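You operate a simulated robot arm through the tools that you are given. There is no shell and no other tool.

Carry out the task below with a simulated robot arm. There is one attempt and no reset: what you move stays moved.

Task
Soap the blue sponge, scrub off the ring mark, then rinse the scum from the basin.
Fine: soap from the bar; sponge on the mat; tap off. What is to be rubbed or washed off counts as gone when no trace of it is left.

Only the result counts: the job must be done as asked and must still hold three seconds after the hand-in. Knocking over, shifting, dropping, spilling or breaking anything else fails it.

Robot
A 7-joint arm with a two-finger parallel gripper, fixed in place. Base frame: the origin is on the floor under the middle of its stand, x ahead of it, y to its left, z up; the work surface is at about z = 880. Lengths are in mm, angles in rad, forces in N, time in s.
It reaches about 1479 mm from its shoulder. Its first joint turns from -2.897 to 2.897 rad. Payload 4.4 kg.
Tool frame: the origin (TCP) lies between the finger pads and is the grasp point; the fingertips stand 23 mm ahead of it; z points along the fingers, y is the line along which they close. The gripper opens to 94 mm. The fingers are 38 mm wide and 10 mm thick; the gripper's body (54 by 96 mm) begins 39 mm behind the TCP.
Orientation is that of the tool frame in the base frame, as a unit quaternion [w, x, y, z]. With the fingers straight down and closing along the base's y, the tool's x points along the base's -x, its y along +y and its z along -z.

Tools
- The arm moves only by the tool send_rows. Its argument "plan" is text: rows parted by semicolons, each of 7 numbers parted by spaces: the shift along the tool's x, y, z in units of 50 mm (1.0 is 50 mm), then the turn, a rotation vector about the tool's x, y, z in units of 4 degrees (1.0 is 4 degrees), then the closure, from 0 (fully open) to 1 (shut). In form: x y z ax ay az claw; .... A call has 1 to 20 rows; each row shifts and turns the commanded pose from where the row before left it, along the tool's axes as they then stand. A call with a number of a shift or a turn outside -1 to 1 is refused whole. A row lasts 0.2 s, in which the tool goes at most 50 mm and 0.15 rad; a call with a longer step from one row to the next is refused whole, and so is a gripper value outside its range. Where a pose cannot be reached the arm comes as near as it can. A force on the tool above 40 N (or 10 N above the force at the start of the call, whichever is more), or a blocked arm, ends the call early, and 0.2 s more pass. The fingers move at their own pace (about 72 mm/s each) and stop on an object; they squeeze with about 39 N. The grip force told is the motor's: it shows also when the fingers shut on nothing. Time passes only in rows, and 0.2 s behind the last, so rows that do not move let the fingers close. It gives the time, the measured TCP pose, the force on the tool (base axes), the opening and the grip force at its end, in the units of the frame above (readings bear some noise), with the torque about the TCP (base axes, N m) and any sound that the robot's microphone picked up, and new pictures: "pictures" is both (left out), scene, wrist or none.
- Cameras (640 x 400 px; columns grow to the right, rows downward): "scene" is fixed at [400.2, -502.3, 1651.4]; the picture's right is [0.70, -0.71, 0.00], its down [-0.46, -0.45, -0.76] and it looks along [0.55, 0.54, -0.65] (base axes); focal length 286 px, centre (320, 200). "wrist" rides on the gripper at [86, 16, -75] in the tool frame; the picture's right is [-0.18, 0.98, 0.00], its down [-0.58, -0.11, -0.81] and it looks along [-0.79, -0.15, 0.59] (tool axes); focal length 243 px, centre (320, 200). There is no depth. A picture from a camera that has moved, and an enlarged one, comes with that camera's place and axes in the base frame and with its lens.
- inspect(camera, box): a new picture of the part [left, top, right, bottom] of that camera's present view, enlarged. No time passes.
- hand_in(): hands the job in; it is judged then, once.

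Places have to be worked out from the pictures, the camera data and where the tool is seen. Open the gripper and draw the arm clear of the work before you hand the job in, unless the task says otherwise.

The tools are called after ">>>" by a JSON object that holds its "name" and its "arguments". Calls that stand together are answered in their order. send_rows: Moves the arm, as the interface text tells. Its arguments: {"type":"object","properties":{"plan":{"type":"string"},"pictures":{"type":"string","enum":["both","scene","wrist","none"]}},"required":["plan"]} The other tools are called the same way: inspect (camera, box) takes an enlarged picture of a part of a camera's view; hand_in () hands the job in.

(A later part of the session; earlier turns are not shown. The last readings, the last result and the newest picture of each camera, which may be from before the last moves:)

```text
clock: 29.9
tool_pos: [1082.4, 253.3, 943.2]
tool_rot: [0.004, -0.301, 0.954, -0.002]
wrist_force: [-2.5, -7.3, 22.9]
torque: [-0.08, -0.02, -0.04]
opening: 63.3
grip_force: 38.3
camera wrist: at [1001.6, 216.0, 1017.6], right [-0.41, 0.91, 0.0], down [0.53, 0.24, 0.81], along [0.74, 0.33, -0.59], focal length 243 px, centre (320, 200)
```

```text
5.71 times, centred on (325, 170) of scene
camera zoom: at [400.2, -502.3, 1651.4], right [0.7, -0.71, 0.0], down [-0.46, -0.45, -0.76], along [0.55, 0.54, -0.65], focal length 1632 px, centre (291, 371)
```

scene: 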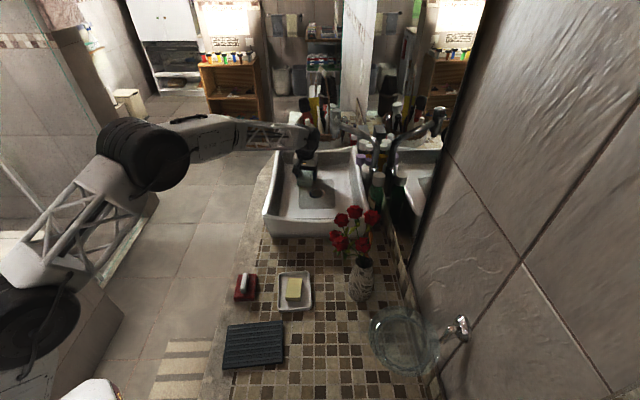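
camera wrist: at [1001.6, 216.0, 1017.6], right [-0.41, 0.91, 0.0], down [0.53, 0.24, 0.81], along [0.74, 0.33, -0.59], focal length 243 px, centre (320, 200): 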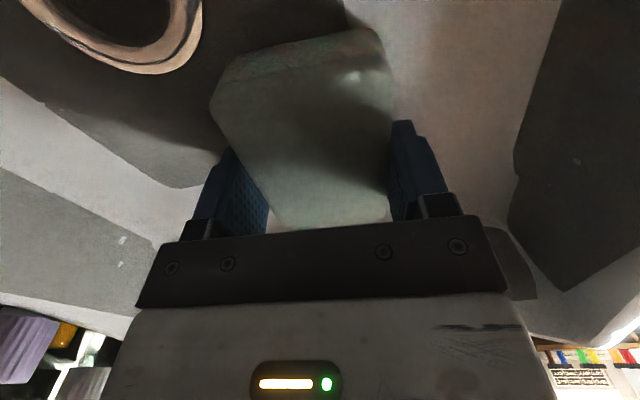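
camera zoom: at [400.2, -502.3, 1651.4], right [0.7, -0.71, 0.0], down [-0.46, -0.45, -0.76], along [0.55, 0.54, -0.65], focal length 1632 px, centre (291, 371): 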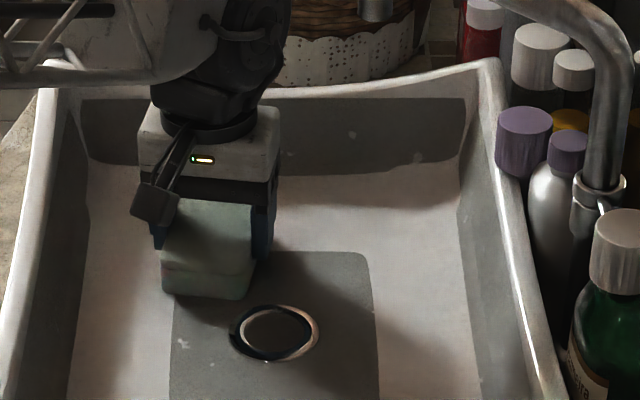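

Pressing at about 23 N works steadily. I'll scrub the far and left parts of the mark with a slow raster.

>>> {"name": "send_rows", "arguments": {"plan": "-0.17 0 0 0 0 0 1; -0.17 0 0 0 0 0 1; -0.17 0 0 0 0 0 1; 0 0.17 0 0 0 0 1; 0 0.17 0 0 0 0 1; 0 0.17 0 0 0 0 1; 0.17 0 0 0 0 0 1; 0.17 0 0 0 0 0 1; 0.17 0 0 0 0 0 1; 0.17 0 0 0 0 0 1; 0.17 0 0 0 0 0 1; 0.17 0 0 0 0 0 1; 0 -0.17 0 0 0 0 1; 0 -0.17 0 0 0 0 1; 0 -0.17 0 0 0 0 1; -0.17 0 0 0 0 0 1; -0.17 0 0 0 0 0 1; -0.17 0 0 0 0 0 1; 0 0 0 0 0 0 1", "pictures": "scene"}}

>>> {"name": "inspect", "arguments": {"camera": "scene", "box": [285, 135, 365, 205]}}

```text
clock: 32.6
tool_pos: [1047.7, 259.2, 942.5]
tool_rot: [0.002, -0.301, 0.954, 0.0]
wrist_force: [-0.3, 1.1, 4.5]
torque: [0.06, 0.08, 0.0]
opening: 63.5
grip_force: 39.0
stopped in row 13: the force on the tool passed its limit at 45 N (the readings are from after the stop); the commanded pose is now the measured one
```

scene: 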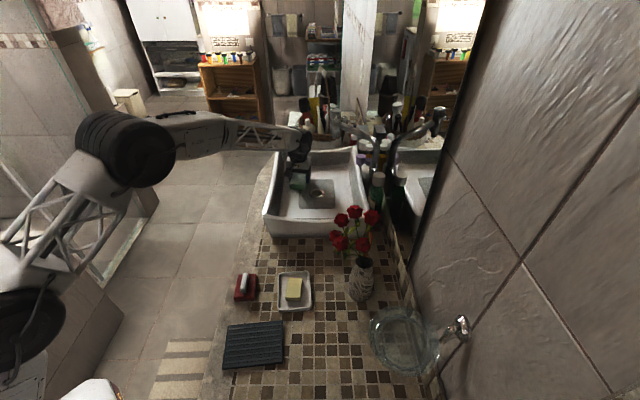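

```text
5.71 times, centred on (325, 170) of scene
camera zoom: at [400.2, -502.3, 1651.4], right [0.7, -0.71, 0.0], down [-0.46, -0.45, -0.76], along [0.55, 0.54, -0.65], focal length 1632 px, centre (291, 371)
```

zoom: 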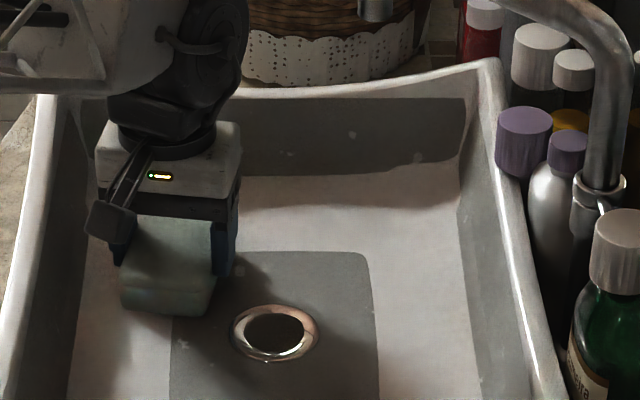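

The stroke ended with a brief force peak, but the right arc already looks gone. I'll press lightly again and scrub the middle and right part, keeping off the drain ring.

>>> {"name": "send_rows", "arguments": {"plan": "0 -0.17 0.01 0 0 0 1; 0 -0.17 0 0 0 0 1; 0 -0.17 0 0 0 0 1; -0.17 0 0 0 0 0 1; -0.17 0 0 0 0 0 1; 0 -0.17 0 0 0 0 1; 0 -0.17 0 0 0 0 1; 0 -0.17 0 0 0 0 1; -0.17 0 0 0 0 0 1; -0.17 0 0 0 0 0 1; -0.17 0 0 0 0 0 1; -0.17 0 0 0 0 0 1; -0.17 0 0 0 0 0 1; 0 0.17 0 0 0 0 1; 0 0.17 0 0 0 0 1; 0 0.17 0 0 0 0 1; 0.17 0 0 0 0 0 1; 0.17 0 0 0 0 0 1; 0 0 0 0 0 0 1", "pictures": "scene"}}

>>> {"name": "inspect", "arguments": {"camera": "scene", "box": [285, 135, 365, 205]}}

```text
clock: 36.6
tool_pos: [1097.0, 263.9, 942.3]
tool_rot: [0.003, -0.301, 0.954, 0.001]
wrist_force: [-1.6, 4.1, 6.8]
torque: [0.23, -0.05, 0.03]
opening: 63.4
grip_force: 38.9
```

scene: 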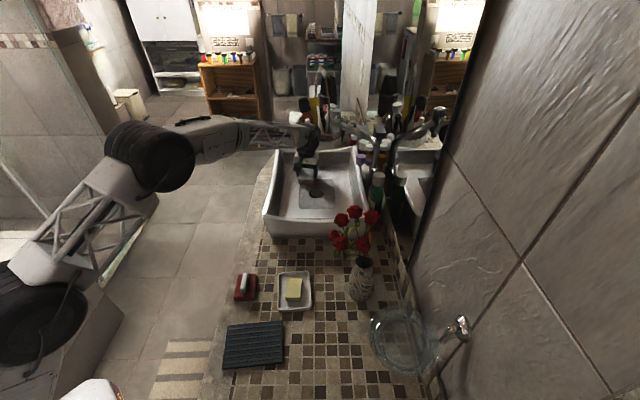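

```text
5.71 times, centred on (325, 170) of scene
camera zoom: at [400.2, -502.3, 1651.4], right [0.7, -0.71, 0.0], down [-0.46, -0.45, -0.76], along [0.55, 0.54, -0.65], focal length 1632 px, centre (291, 371)
```

zoom: 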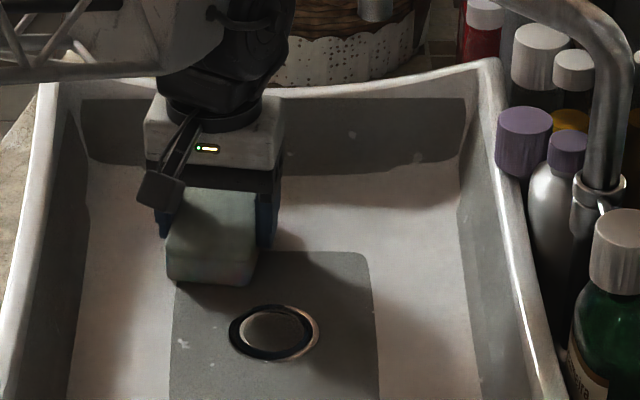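

Now I'll lift straight up to see what is left of the mark.

>>> {"name": "send_rows", "arguments": {"plan": "0 0 -0.2 0 0 0 1; 0 0 -0.8 0 0 0 1; 0 0 -0.9 0 0 0 1; 0 0 -0.9 0 0 0 1; 0 0 -0.6 0 0 0 1; 0 0 0 0 0 0 1", "pictures": "both"}}

>>> {"name": "inspect", "arguments": {"camera": "scene", "box": [285, 145, 365, 210]}}

>>> {"name": "inspect", "arguments": {"camera": "scene", "box": [296, 158, 344, 198]}}

>>> {"name": "inspect", "arguments": {"camera": "wrist", "box": [0, 0, 640, 230]}}

```text
clock: 38.0
tool_pos: [1098.1, 261.9, 1112.9]
tool_rot: [0.002, -0.301, 0.954, 0.0]
wrist_force: [0.2, 0.1, 0.4]
torque: [0.02, 0.0, -0.03]
opening: 63.3
grip_force: 38.7
camera wrist: at [1017.7, 224.8, 1187.3], right [-0.41, 0.91, 0.0], down [0.53, 0.24, 0.81], along [0.74, 0.33, -0.59], focal length 243 px, centre (320, 200)
```

scene: 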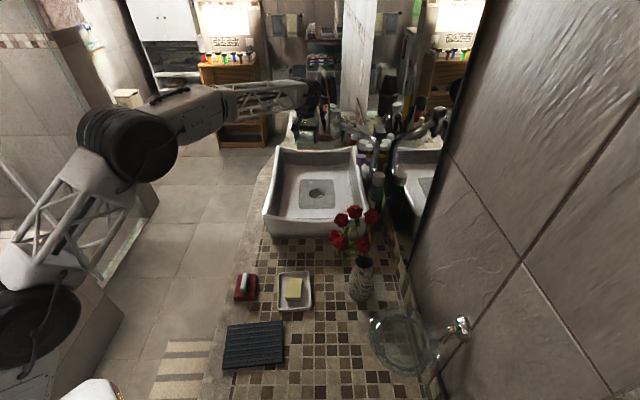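
wrist: 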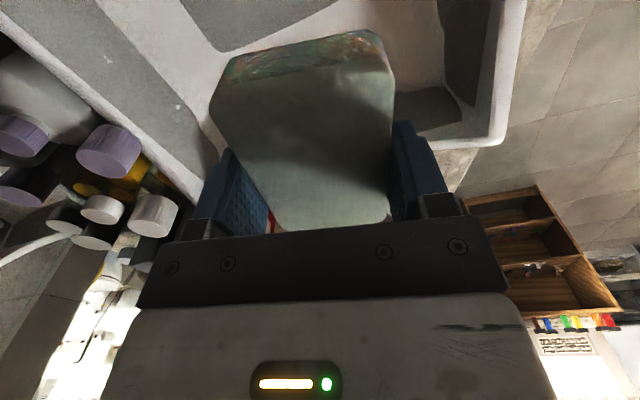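

```text
6.15 times, centred on (325, 178) of scene
camera zoom: at [400.2, -502.3, 1651.4], right [0.7, -0.71, 0.0], down [-0.46, -0.45, -0.76], along [0.55, 0.54, -0.65], focal length 1757 px, centre (289, 338)
```

zoom: 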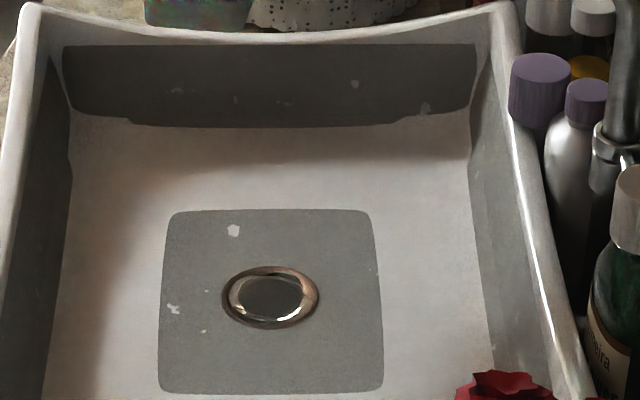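

```text
10.00 times, centred on (320, 178) of scene
camera zoom: at [400.2, -502.3, 1651.4], right [0.7, -0.71, 0.0], down [-0.46, -0.45, -0.76], along [0.55, 0.54, -0.65], focal length 2855 px, centre (320, 420)
```

zoom: 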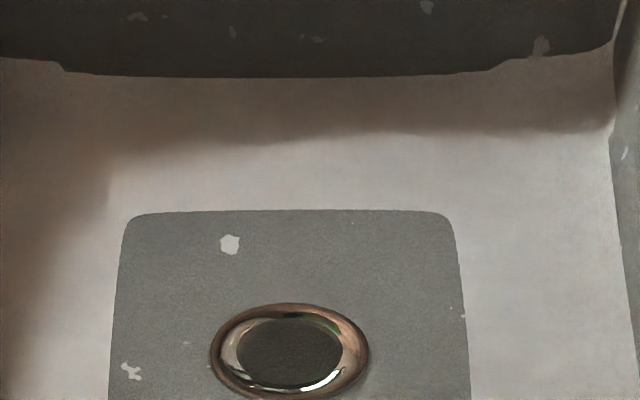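

```text
1.00 times, centred on (320, 115) of wrist (not enlarged: the box is as wide or as high as the picture)
camera zoom: at [1017.7, 224.8, 1187.3], right [-0.41, 0.91, 0.0], down [0.53, 0.24, 0.81], along [0.74, 0.33, -0.59], focal length 243 px, centre (320, 285)
```

zoom: 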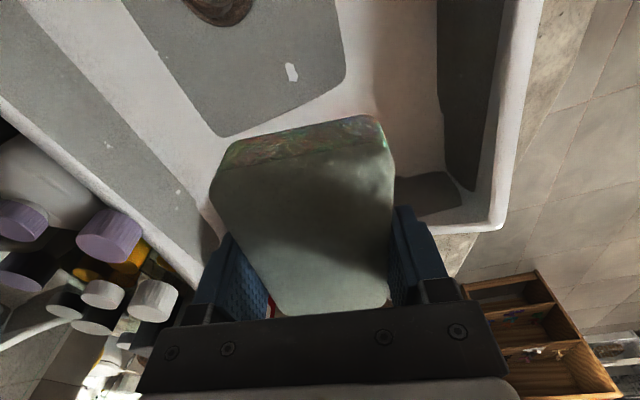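

The ring mark is gone at every zoom. I'll now take the sponge to the mat, centred near (514, -152). First comes the straight carry at z 1113, beginning to turn the tool back.

>>> {"name": "send_rows", "arguments": {"plan": "0.895 -0.005 0 0 0 0 1; 0.895 -0.005 0 0 0 0 1; 0.895 -0.005 0 0 0 0 1; 0.895 -0.005 0 0 0 0 1; 0.895 -0.005 0 0 0 0 1; 0.895 -0.005 0 0 0 0 1; 0.895 -0.005 0 0 0 0 1; 0.895 -0.005 0 0 0 0 1; 0.895 -0.005 0 0 0 0 1; 0.895 -0.005 0 0 0 0 1; 0.895 -0.005 0 0 0 0 1; 0.895 -0.005 0 0 0 0 1; 0.895 -0.005 0 0 0 0 1; 0.895 -0.005 0 0 0 0 1; 0.895 -0.005 0 0 0 0 1; 0.895 -0.005 0 0 0 0 1; 0 0 0 0 0 1 1; 0 0 0 0 0 1 1; 0 0 0 0 0 1 1; 0 0 0 0 0 1 1", "pictures": "scene"}}

>>> {"name": "inspect", "arguments": {"camera": "scene", "box": [255, 140, 380, 245]}}

>>> {"name": "inspect", "arguments": {"camera": "scene", "box": [296, 158, 344, 198]}}

```text
clock: 42.2
tool_pos: [511.1, -152.7, 1107.7]
tool_rot: [0.003, -0.165, 0.986, 0.0]
wrist_force: [-0.3, -0.1, -0.3]
torque: [0.01, -0.03, 0.01]
opening: 63.3
grip_force: 38.8
```

scene: 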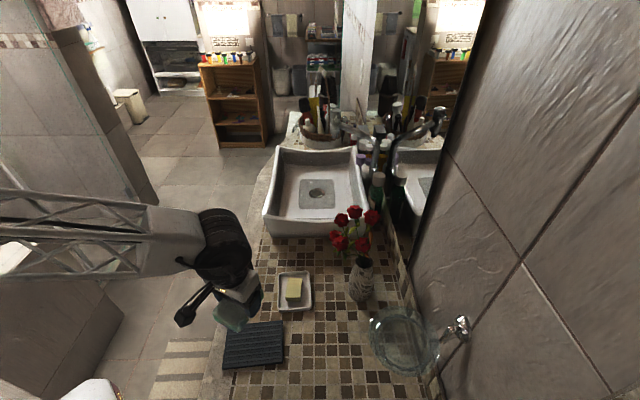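

```text
3.81 times, centred on (318, 192) of scene
camera zoom: at [400.2, -502.3, 1651.4], right [0.7, -0.71, 0.0], down [-0.46, -0.45, -0.76], along [0.55, 0.54, -0.65], focal length 1088 px, centre (330, 229)
```

zoom: 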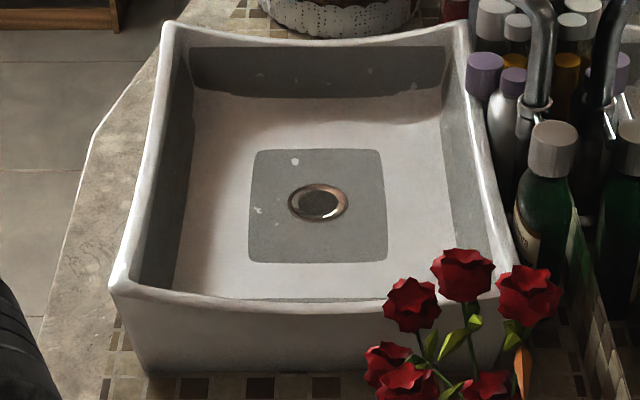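

```text
10.00 times, centred on (320, 178) of scene
camera zoom: at [400.2, -502.3, 1651.4], right [0.7, -0.71, 0.0], down [-0.46, -0.45, -0.76], along [0.55, 0.54, -0.65], focal length 2855 px, centre (320, 420)
```

zoom: 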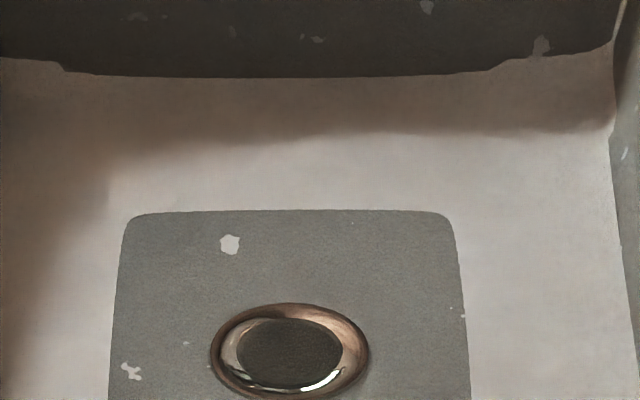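

The basin looks clear from here, and the TCP is over the mat's middle. I'll finish turning the sponge to line up with the mat and go down to about 20 mm above it.

>>> {"name": "send_rows", "arguments": {"plan": "0 0 0 0 0 0.98 1; 0 0 0 0 0 0.98 1; 0 0 0 0 0 0.98 1; 0 0 0 0 0 0.98 1; 0 0 0 0 0 0.98 1; 0 0 0 0 0 0.98 1; 0 0 0 0 0 0.98 1; 0 0 0 0 0 0.98 1; 0 0 0 0 0 0.98 1; 0 0 0 0 0 0.98 1; 0 0 0 0 0 0.98 1; 0 0 0 0 0 0.98 1; 0 0 0 0 0 0.98 1; 0 0 0 0 0 0.98 1; 0 0 0 0 0 0.98 1; 0 0 0.85 0 0 0 1; 0 0 0.85 0 0 0 1; 0 0 0.85 0 0 0 1; 0 0 0.75 0 0 0 1; 0 0 0 0 0 0 1", "pictures": "both"}}

>>> {"name": "inspect", "arguments": {"camera": "scene", "box": [205, 280, 315, 390]}}

>>> {"name": "inspect", "arguments": {"camera": "wrist", "box": [150, 0, 490, 230]}}

```text
clock: 46.4
tool_pos: [512.1, -151.5, 941.7]
tool_rot: [0.003, 0.34, 0.94, 0.001]
wrist_force: [-0.2, 0.0, -0.3]
torque: [0.01, 0.01, -0.03]
opening: 63.2
grip_force: 38.8
camera wrist: at [455.7, -83.4, 1016.8], right [0.77, 0.64, 0.01], down [0.37, -0.46, 0.81], along [0.52, -0.62, -0.59], focal length 243 px, centre (320, 200)
```

scene: 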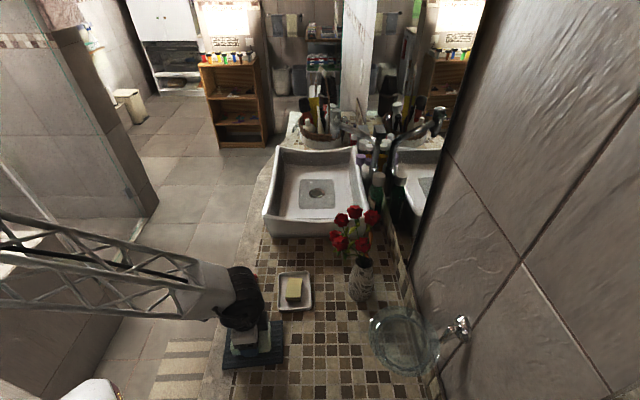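
wrist: 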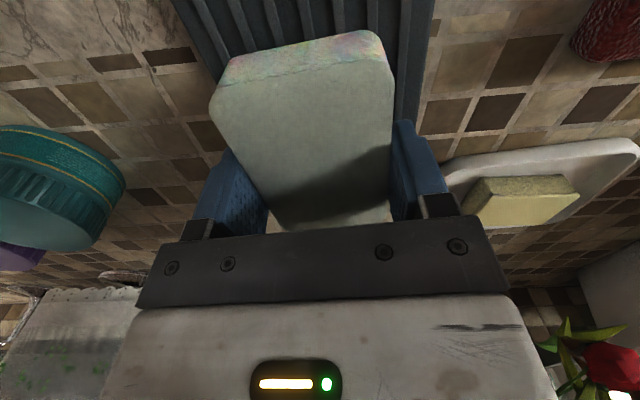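

```text
3.64 times, centred on (260, 335) of scene
camera zoom: at [400.2, -502.3, 1651.4], right [0.7, -0.71, 0.0], down [-0.46, -0.45, -0.76], along [0.55, 0.54, -0.65], focal length 1038 px, centre (538, -291)
```

zoom: 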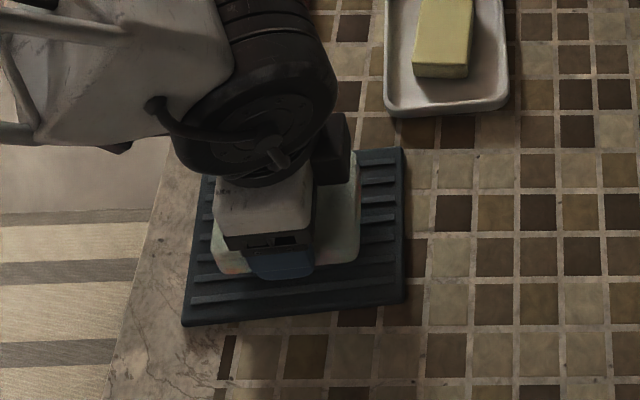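

```text
1.74 times, centred on (320, 115) of wrist
camera zoom: at [455.7, -83.4, 1016.8], right [0.77, 0.64, 0.01], down [0.37, -0.46, 0.81], along [0.52, -0.62, -0.59], focal length 422 px, centre (320, 348)
```

zoom: 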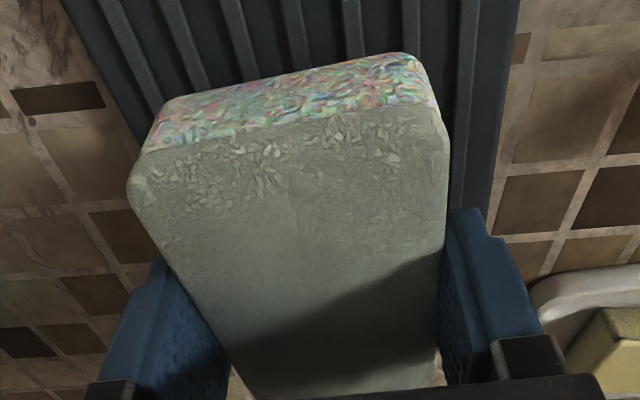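

The sponge is centred over the mat and aligned with it. I'll lower it slowly to touch down.

>>> {"name": "send_rows", "arguments": {"plan": "0 0 0.2 0 0 0 1; 0 0 0.08 0 0 0 1; 0 0 0.04 0 0 0 1; 0 0 0.04 0 0 0 1; 0 0 0 0 0 0 1", "pictures": "none"}}

```text
clock: 47.6
tool_pos: [511.8, -152.0, 925.4]
tool_rot: [0.002, 0.341, 0.94, 0.002]
wrist_force: [-0.3, 0.0, 0.3]
torque: [0.02, 0.02, -0.04]
opening: 63.7
grip_force: 38.7
```

No contact yet at z 925; I'll continue down in 1–2 mm steps.

>>> {"name": "send_rows", "arguments": {"plan": "0 0 0.03 0 0 0 1; 0 0 0.03 0 0 0 1; 0 0 0.03 0 0 0 1; 0 0 0 0 0 0 1", "pictures": "none"}}

```text
clock: 48.6
tool_pos: [511.9, -152.0, 921.4]
tool_rot: [0.003, 0.341, 0.94, 0.002]
wrist_force: [-0.4, 0.6, 27.5]
torque: [-0.45, 0.17, -0.02]
opening: 63.2
grip_force: 39.5
```

The sponge is on the mat (27 N). I'll ease up 1 mm, open the fingers and rise straight up.

>>> {"name": "send_rows", "arguments": {"plan": "0 0 -0.03 0 0 0 1; 0 0 0 0 0 0 0.8; 0 0 0 0 0 0 0.5; 0 0 0 0 0 0 0.2; 0 0 0 0 0 0 0.05; 0 0 0 0 0 0 0.05; 0 0 -0.2 0 0 0 0.05; 0 0 -0.6 0 0 0 0.05; 0 0 -0.9 0 0 0 0.05; 0 0 -0.9 0 0 0 0.05; 0 0 -0.9 0 0 0 0.05; 0 0 -0.9 0 0 0 0.05; 0 0 -0.9 0 0 0 0.05; 0 0 0 0 0 0 0.05", "pictures": "both"}}

>>> {"name": "inspect", "arguments": {"camera": "scene", "box": [205, 280, 315, 390]}}

```text
clock: 51.6
tool_pos: [509.8, -151.7, 1188.3]
tool_rot: [0.001, 0.34, 0.94, 0.001]
wrist_force: [0.5, -0.5, -0.1]
torque: [-0.02, 0.0, 0.0]
opening: 89.1
grip_force: 0.0
camera wrist: at [452.8, -83.9, 1263.4], right [0.77, 0.64, 0.0], down [0.37, -0.46, 0.81], along [0.52, -0.62, -0.59], focal length 243 px, centre (320, 200)
```

scene: 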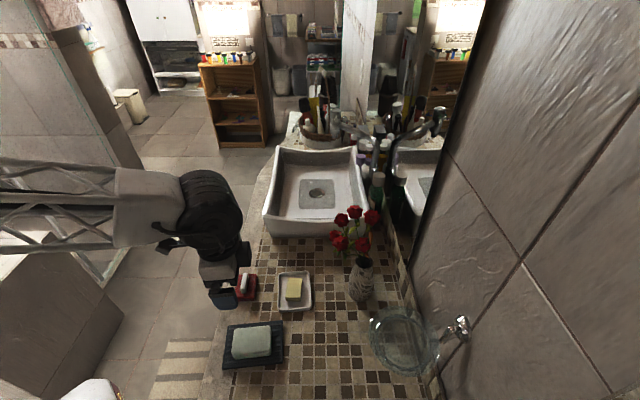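
wrist: 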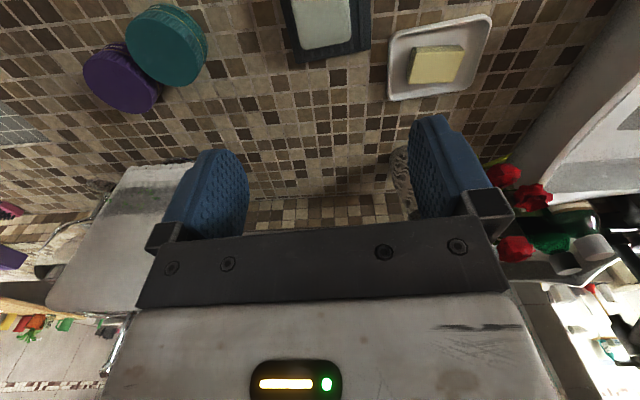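

```text
3.64 times, centred on (260, 335) of scene
camera zoom: at [400.2, -502.3, 1651.4], right [0.7, -0.71, 0.0], down [-0.46, -0.45, -0.76], along [0.55, 0.54, -0.65], focal length 1038 px, centre (538, -291)
```

zoom: 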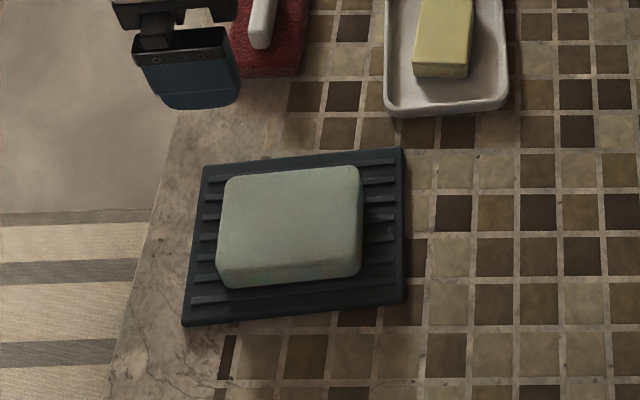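

The sponge rests squarely on the mat. I'll go back to the earlier viewpoint beside the basin to check the floor for scum and prepare for the tap.

>>> {"name": "send_rows", "arguments": {"plan": "0.086 0.861 -0.203 0 0 0 0; 0.086 0.861 -0.203 0 0 0 0; 0.086 0.861 -0.203 0 0 0 0; 0.086 0.861 -0.203 0 0 0 0; 0.086 0.861 -0.203 0 0 0 0; 0.086 0.861 -0.203 0 0 0 0; 0.086 0.861 -0.203 0 0 0 0; 0.086 0.861 -0.203 0 0 0 0; 0.086 0.861 -0.203 0 0 0 0; 0.086 0.861 -0.203 0 0 0 0; 0.086 0.861 -0.203 0 0 0 0; 0.086 0.861 -0.203 0 0 0 0; 0.086 0.861 -0.203 0 0 0 0; 0.086 0.861 -0.203 0 0 0 0; 0 0 0 0 0 0 0", "pictures": "wrist"}}

>>> {"name": "inspect", "arguments": {"camera": "wrist", "box": [250, 30, 430, 160]}}

>>> {"name": "inspect", "arguments": {"camera": "wrist", "box": [325, 70, 405, 125]}}

```text
clock: 54.8
tool_pos: [851.2, 348.8, 1332.4]
tool_rot: [0.003, 0.34, 0.94, 0.001]
wrist_force: [-0.2, 0.4, -0.8]
torque: [0.0, 0.0, 0.05]
opening: 93.9
grip_force: 0.0
camera wrist: at [794.0, 415.2, 1407.1], right [0.77, 0.64, 0.0], down [0.37, -0.46, 0.81], along [0.52, -0.62, -0.59], focal length 243 px, centre (320, 200)
```

wrist: 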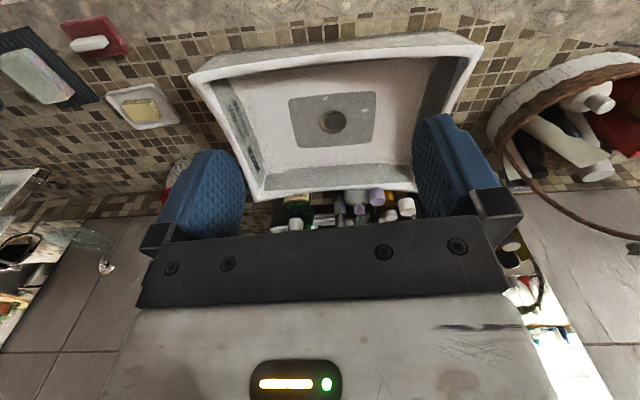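

```text
3.08 times, centred on (340, 95) of wrist
camera zoom: at [794.0, 415.2, 1407.1], right [0.77, 0.64, 0.0], down [0.37, -0.46, 0.81], along [0.52, -0.62, -0.59], focal length 746 px, centre (258, 523)
```

zoom: 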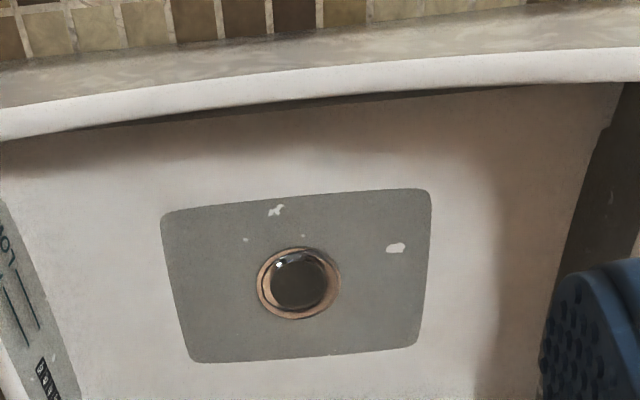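

```text
7.27 times, centred on (365, 98) of wrist
camera zoom: at [794.0, 415.2, 1407.1], right [0.77, 0.64, 0.0], down [0.37, -0.46, 0.81], along [0.52, -0.62, -0.59], focal length 1764 px, centre (-7, 946)
```

zoom: 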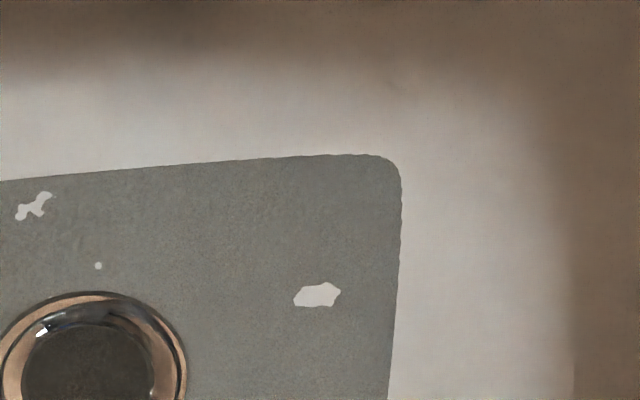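

The ring mark is completely gone in this view too. Next is the tap: I'll turn the tool so the fingers can straddle the head's lever, which is at about R-line (1098, 106, 1236).

>>> {"name": "send_rows", "arguments": {"plan": "0 0 0 0 0 -1 0; 0 0 0 0 0 -1 0; 0 0 0 0 0 -1 0; 0 0 0 0 0 -1 0; 0 0 0 0 0 -1 0; 0 0 0 0 0 -1 0; 0 0 0 0 0 -1 0; 0 0 0 0 0 -1 0; 0 0 0 0 0 -1 0; 0 0 0 0 0 -1 0; 0 0 0 0 0 -1 0; 0 0 0 0 0 -1 0; 0 0 0 0 0 -1 0; 0 0 0 0 0 -1 0; 0 0 0 0 0 -1 0; 0 0 0 0 0 -1 0; 0 0 0 0 0 -1 0; 0 0 0 0 0 -1 0; 0 0 0 0 0 -1 0; 0 0 0 0 0 -1 0", "pictures": "wrist"}}

```text
clock: 59.0
tool_pos: [848.8, 349.8, 1333.4]
tool_rot: [0.003, -0.344, 0.939, 0.0]
wrist_force: [-0.1, -0.9, -0.7]
torque: [0.03, 0.02, -0.02]
opening: 93.9
grip_force: 0.0
camera wrist: at [772.2, 305.5, 1407.4], right [-0.49, 0.87, 0.0], down [0.51, 0.29, 0.81], along [0.7, 0.4, -0.59], focal length 243 px, centre (320, 200)
```

wrist: 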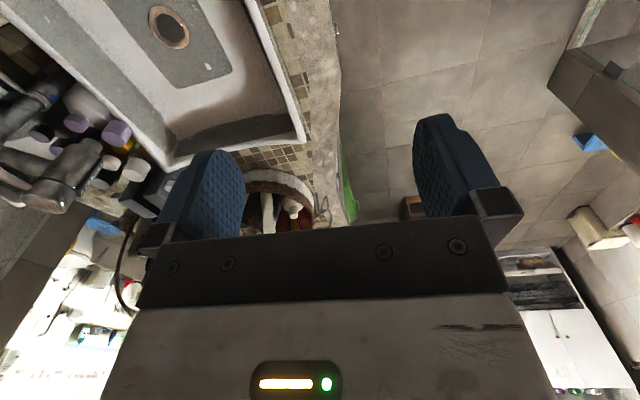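

Now I'll shift toward the wall until the TCP is over the lever, staying about 60 mm above the cap.

>>> {"name": "send_rows", "arguments": {"plan": "-0.08 -0.868 0 0 0 0 0; -0.08 -0.868 0 0 0 0 0; -0.08 -0.868 0 0 0 0 0; -0.08 -0.868 0 0 0 0 0; -0.08 -0.868 0 0 0 0 0; -0.08 -0.868 0 0 0 0 0; -0.08 -0.868 0 0 0 0 0; -0.08 -0.868 0 0 0 0 0; 0 0 0 0 0 -1 0; 0 0 0 0 0 0 0", "pictures": "both"}}

>>> {"name": "inspect", "arguments": {"camera": "wrist", "box": [200, 0, 460, 225]}}

>>> {"name": "inspect", "arguments": {"camera": "scene", "box": [290, 50, 390, 150]}}

```text
clock: 61.2
tool_pos: [1096.7, 105.5, 1333.5]
tool_rot: [0.003, -0.376, 0.927, 0.0]
wrist_force: [-0.8, 0.6, 0.2]
torque: [-0.02, -0.03, -0.02]
opening: 94.2
grip_force: 0.0
camera wrist: at [1022.9, 56.9, 1408.3], right [-0.55, 0.83, 0.0], down [0.49, 0.33, 0.81], along [0.67, 0.45, -0.59], focal length 243 px, centre (320, 200)
```

scene: 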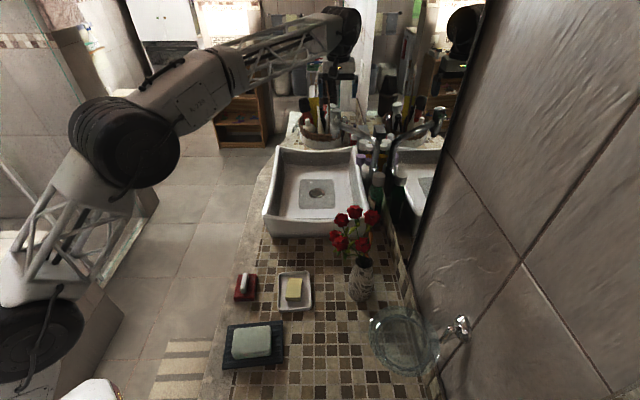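
wrist: 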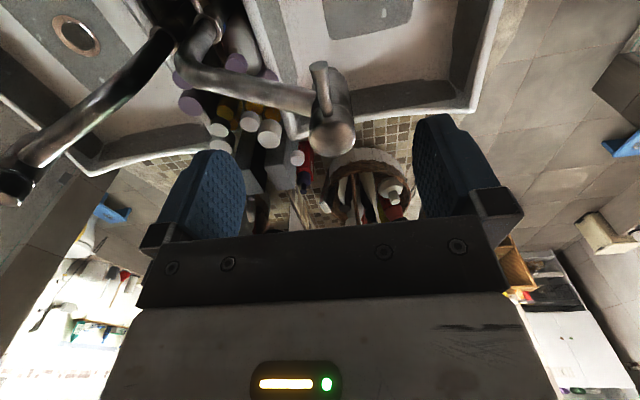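

```text
1.78 times, centred on (330, 112) of wrist
camera zoom: at [1022.9, 56.9, 1408.3], right [-0.55, 0.83, 0.0], down [0.49, 0.33, 0.81], along [0.67, 0.45, -0.59], focal length 431 px, centre (302, 356)
```

zoom: 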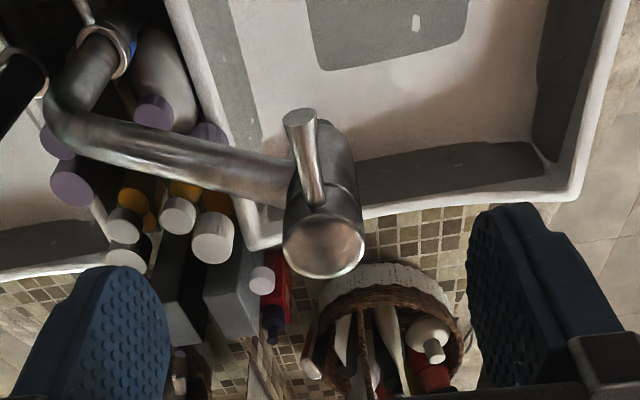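

```text
4.00 times, centred on (340, 100) of scene
camera zoom: at [400.2, -502.3, 1651.4], right [0.7, -0.71, 0.0], down [-0.46, -0.45, -0.76], along [0.55, 0.54, -0.65], focal length 1142 px, centre (240, 600)
```

zoom: 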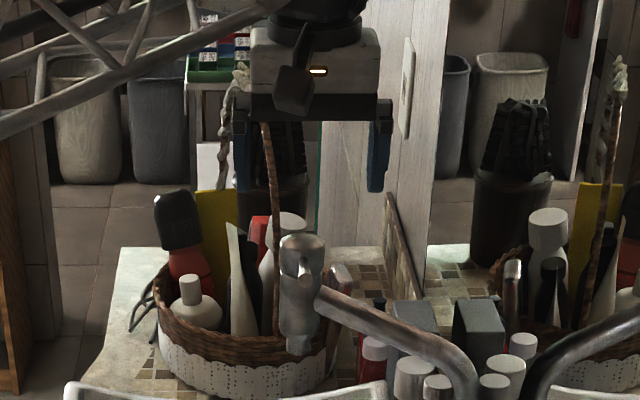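

The lever is clearly visible now, and there is something coloured on the lower collar. I'll enlarge that part.

>>> {"name": "inspect", "arguments": {"camera": "wrist", "box": [150, 0, 250, 70]}}

>>> {"name": "inspect", "arguments": {"camera": "wrist", "box": [290, 50, 370, 165]}}

>>> {"name": "inspect", "arguments": {"camera": "scene", "box": [366, 140, 406, 180]}}

```text
5.71 times, centred on (200, 35) of wrist
camera zoom: at [1022.9, 56.9, 1408.3], right [-0.55, 0.83, 0.0], down [0.49, 0.33, 0.81], along [0.67, 0.45, -0.59], focal length 1386 px, centre (1006, 1143)
```

zoom: 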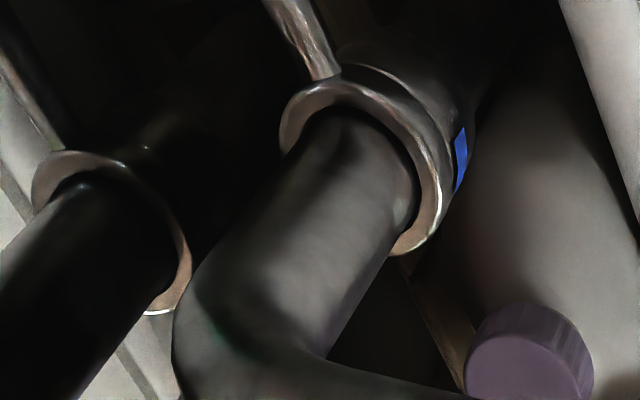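

```text
3.48 times, centred on (330, 108) of wrist
camera zoom: at [1022.9, 56.9, 1408.3], right [-0.55, 0.83, 0.0], down [0.49, 0.33, 0.81], along [0.67, 0.45, -0.59], focal length 844 px, centre (285, 522)
```

zoom: 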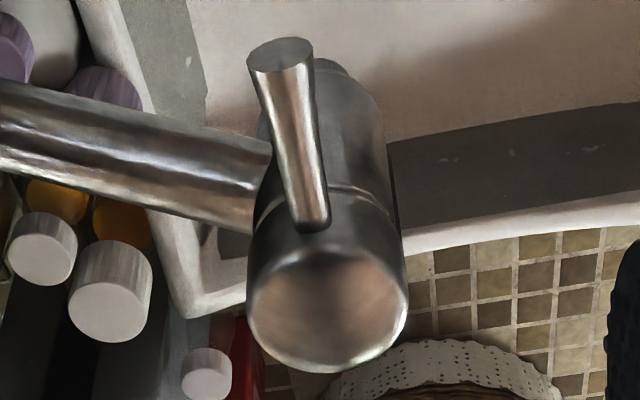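

```text
10.00 times, centred on (386, 160) of scene
camera zoom: at [400.2, -502.3, 1651.4], right [0.7, -0.71, 0.0], down [-0.46, -0.45, -0.76], along [0.55, 0.54, -0.65], focal length 2855 px, centre (-340, 600)
```

zoom: 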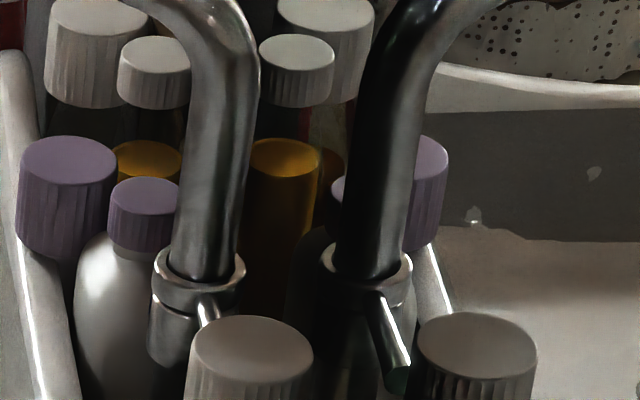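

The base collar carries a blue marking (hot/cold), so the head lever is the likely on/off control. I'll lower a part-closed fork (about 30 mm opening) around the head lever without gripping it.

>>> {"name": "send_rows", "arguments": {"plan": "0 0 0 0 0 0 0.4; 0 0 0 0 0 0 0.68; 0 0 0 0 0 0 0.68; 0 0 0.5 0 0 0 0.68; 0 0 0.5 0 0 0 0.68; 0 0 0.4 0 0 0 0.68; 0 0 0.3 0 0 0 0.68; 0 0 0 0 0 0 0.68", "pictures": "both"}}

>>> {"name": "inspect", "arguments": {"camera": "wrist", "box": [200, 0, 460, 225]}}

>>> {"name": "inspect", "arguments": {"camera": "scene", "box": [310, 80, 390, 150]}}

```text
clock: 63.0
tool_pos: [1097.3, 105.1, 1249.1]
tool_rot: [0.001, -0.376, 0.926, 0.0]
wrist_force: [-0.1, 0.0, -0.2]
torque: [0.04, 0.02, 0.0]
opening: 30.3
grip_force: 0.1
camera wrist: at [1023.5, 55.2, 1324.0], right [-0.55, 0.83, 0.0], down [0.49, 0.33, 0.81], along [0.67, 0.45, -0.59], focal length 243 px, centre (320, 200)
```

scene: 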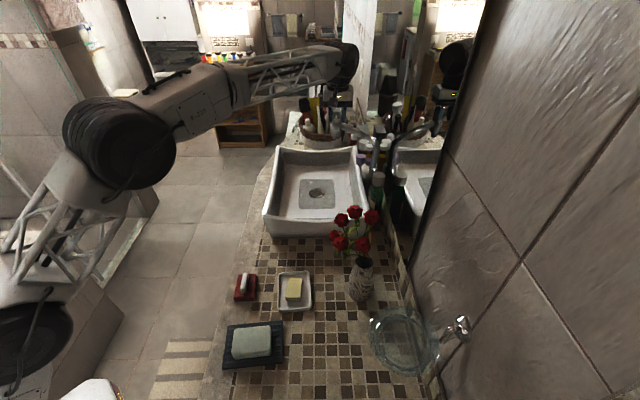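
wrist: 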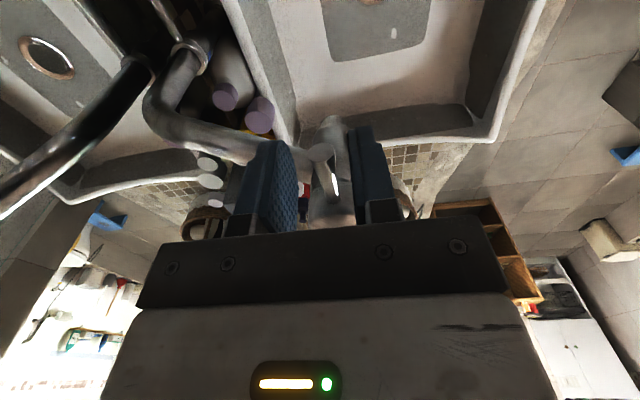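

```text
1.78 times, centred on (330, 112) of wrist
camera zoom: at [1023.5, 55.2, 1324.0], right [-0.55, 0.83, 0.0], down [0.49, 0.33, 0.81], along [0.67, 0.45, -0.59], focal length 431 px, centre (302, 356)
```

zoom: 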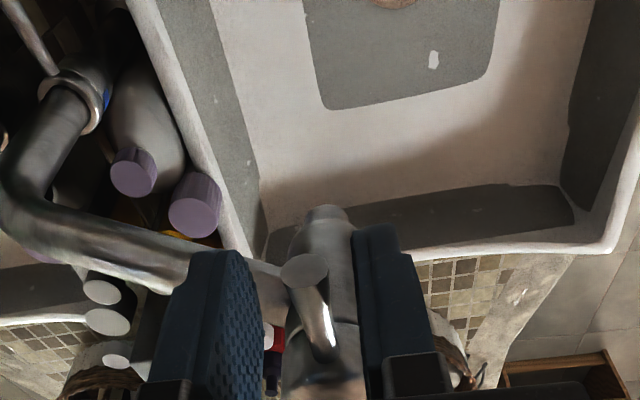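

```text
5.71 times, centred on (350, 115) of scene
camera zoom: at [400.2, -502.3, 1651.4], right [0.7, -0.71, 0.0], down [-0.46, -0.45, -0.76], along [0.55, 0.54, -0.65], focal length 1632 px, centre (149, 686)
```

zoom: 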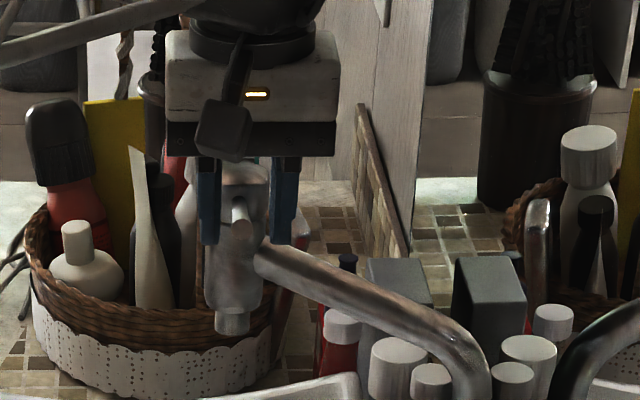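

The fork straddles the lever cleanly. I'll push it gently toward the robot side (-R) in 5 mm steps and watch force and sound.

>>> {"name": "send_rows", "arguments": {"plan": "0 0.1 0 0 0 0 0.68; 0 0.1 0 0 0 0 0.68; 0 0.1 0 0 0 0 0.68; 0 0.1 0 0 0 0 0.68; 0 0 0 0 0 0 0.68", "pictures": "both"}}

>>> {"name": "inspect", "arguments": {"camera": "wrist", "box": [200, 0, 460, 225]}}

>>> {"name": "inspect", "arguments": {"camera": "scene", "box": [310, 80, 390, 150]}}

```text
clock: 64.2
tool_pos: [1084.4, 119.6, 1249.4]
tool_rot: [0.003, -0.376, 0.927, 0.0]
wrist_force: [-0.6, -1.0, 0.5]
torque: [0.0, 0.0, -0.02]
opening: 30.3
grip_force: 0.6
camera wrist: at [1010.7, 70.2, 1324.0], right [-0.55, 0.83, 0.0], down [0.49, 0.33, 0.81], along [0.67, 0.45, -0.59], focal length 243 px, centre (320, 200)
```

scene: 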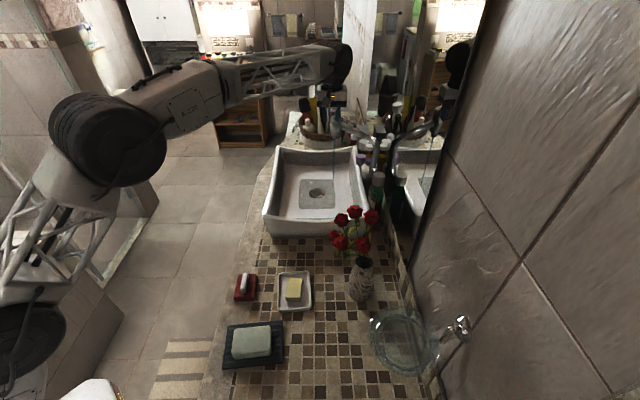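
wrist: 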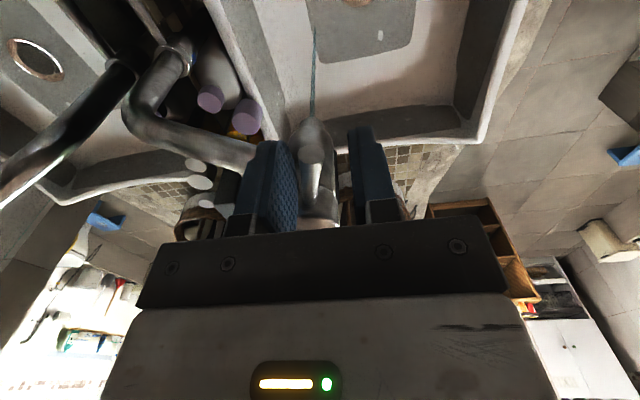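

```text
1.78 times, centred on (330, 112) of wrist
camera zoom: at [1010.7, 70.2, 1324.0], right [-0.55, 0.83, 0.0], down [0.49, 0.33, 0.81], along [0.67, 0.45, -0.59], focal length 431 px, centre (302, 356)
```

zoom: 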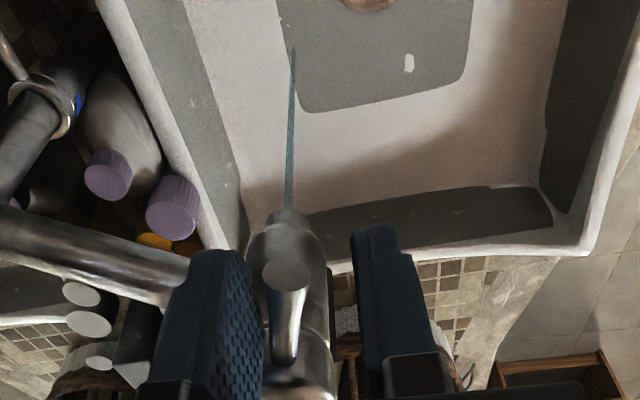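

```text
5.71 times, centred on (350, 115) of scene
camera zoom: at [400.2, -502.3, 1651.4], right [0.7, -0.71, 0.0], down [-0.46, -0.45, -0.76], along [0.55, 0.54, -0.65], focal length 1632 px, centre (149, 686)
```

zoom: 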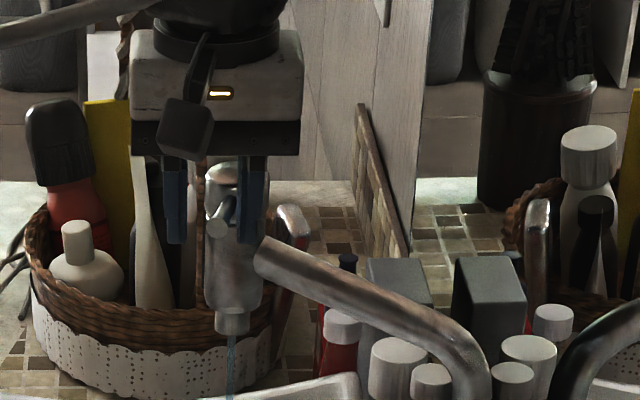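

Water is flowing: the lever turns toward -R and a thin stream falls from the head. I'll open it further in small steps and see how far the water spreads.

>>> {"name": "send_rows", "arguments": {"plan": "0 0.1 0 0 0 0 0.68; 0 0.1 0 0 0 0 0.68; 0 0.1 0 0 0 0 0.68; 0 0.1 0 0 0 0 0.68; 0 0 0 0 0 0 0.68", "pictures": "both"}}

>>> {"name": "inspect", "arguments": {"camera": "wrist", "box": [200, 0, 460, 225]}}

>>> {"name": "inspect", "arguments": {"camera": "scene", "box": [285, 110, 375, 205]}}

```text
clock: 65.4
tool_pos: [1070.5, 133.6, 1248.1]
tool_rot: [0.003, -0.376, 0.927, 0.0]
wrist_force: [-0.1, 0.1, -1.3]
torque: [0.01, 0.02, 0.01]
opening: 30.1
grip_force: 0.1
camera wrist: at [996.1, 85.0, 1323.1], right [-0.55, 0.83, 0.0], down [0.49, 0.33, 0.81], along [0.67, 0.45, -0.59], focal length 243 px, centre (320, 200)
```

scene: 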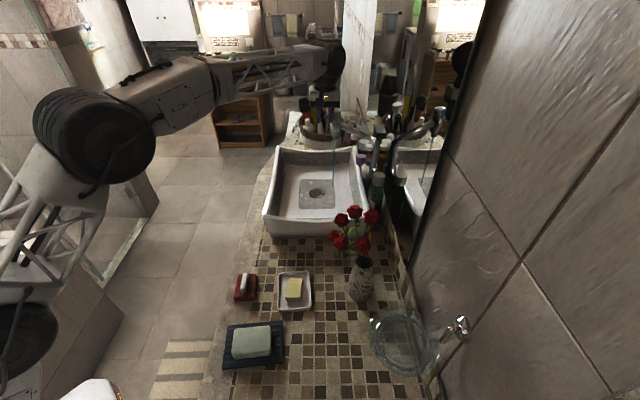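
wrist: 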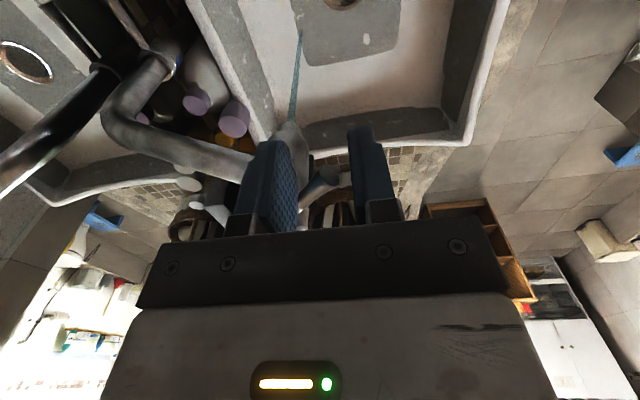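

```text
1.78 times, centred on (330, 112) of wrist
camera zoom: at [996.1, 85.0, 1323.1], right [-0.55, 0.83, 0.0], down [0.49, 0.33, 0.81], along [0.67, 0.45, -0.59], focal length 431 px, centre (302, 356)
```

zoom: 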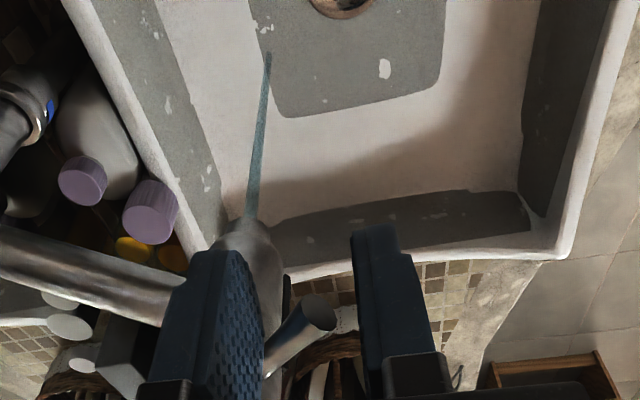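

```text
4.21 times, centred on (330, 158) of scene
camera zoom: at [400.2, -502.3, 1651.4], right [0.7, -0.71, 0.0], down [-0.46, -0.45, -0.76], along [0.55, 0.54, -0.65], focal length 1202 px, centre (278, 379)
```

zoom: 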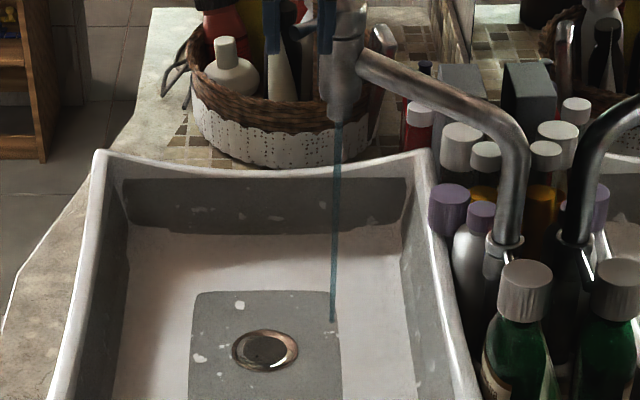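

The stream is thicker now and lands near (R 694, F 907). I'll compare the basin floor with the earlier picture for flecks or scum.

>>> {"name": "inspect", "arguments": {"camera": "scene", "box": [296, 158, 344, 198]}}

>>> {"name": "inspect", "arguments": {"camera": "scene", "box": [255, 140, 380, 245]}}

>>> {"name": "inspect", "arguments": {"camera": "wrist", "box": [270, 0, 430, 100]}}

```text
10.00 times, centred on (320, 178) of scene
camera zoom: at [400.2, -502.3, 1651.4], right [0.7, -0.71, 0.0], down [-0.46, -0.45, -0.76], along [0.55, 0.54, -0.65], focal length 2855 px, centre (320, 420)
```

zoom: 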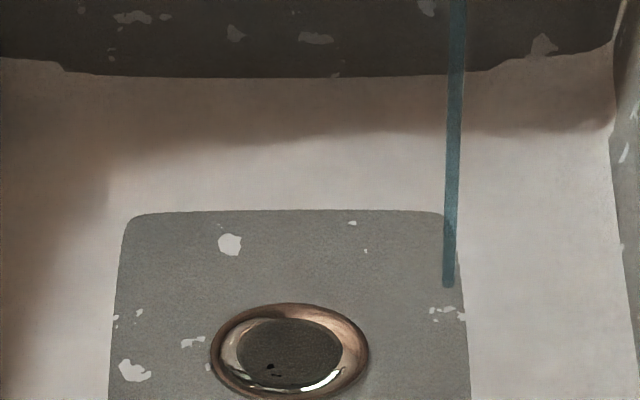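

```text
3.81 times, centred on (318, 192) of scene
camera zoom: at [400.2, -502.3, 1651.4], right [0.7, -0.71, 0.0], down [-0.46, -0.45, -0.76], along [0.55, 0.54, -0.65], focal length 1088 px, centre (330, 229)
```

zoom: 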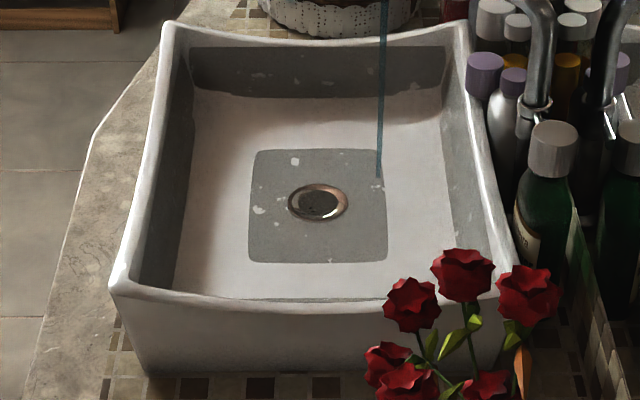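

```text
4.00 times, centred on (350, 50) of wrist
camera zoom: at [996.1, 85.0, 1323.1], right [-0.55, 0.83, 0.0], down [0.49, 0.33, 0.81], along [0.67, 0.45, -0.59], focal length 970 px, centre (200, 800)
```

zoom: 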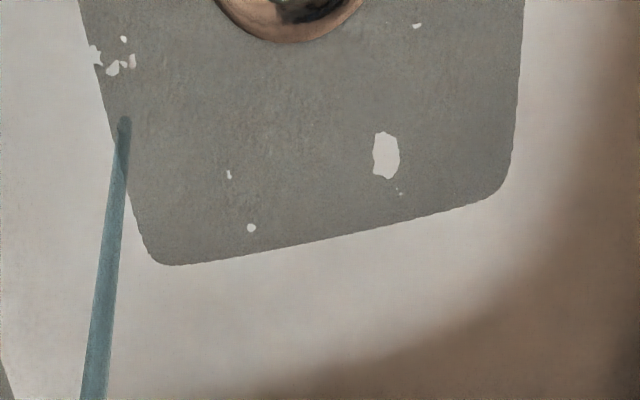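

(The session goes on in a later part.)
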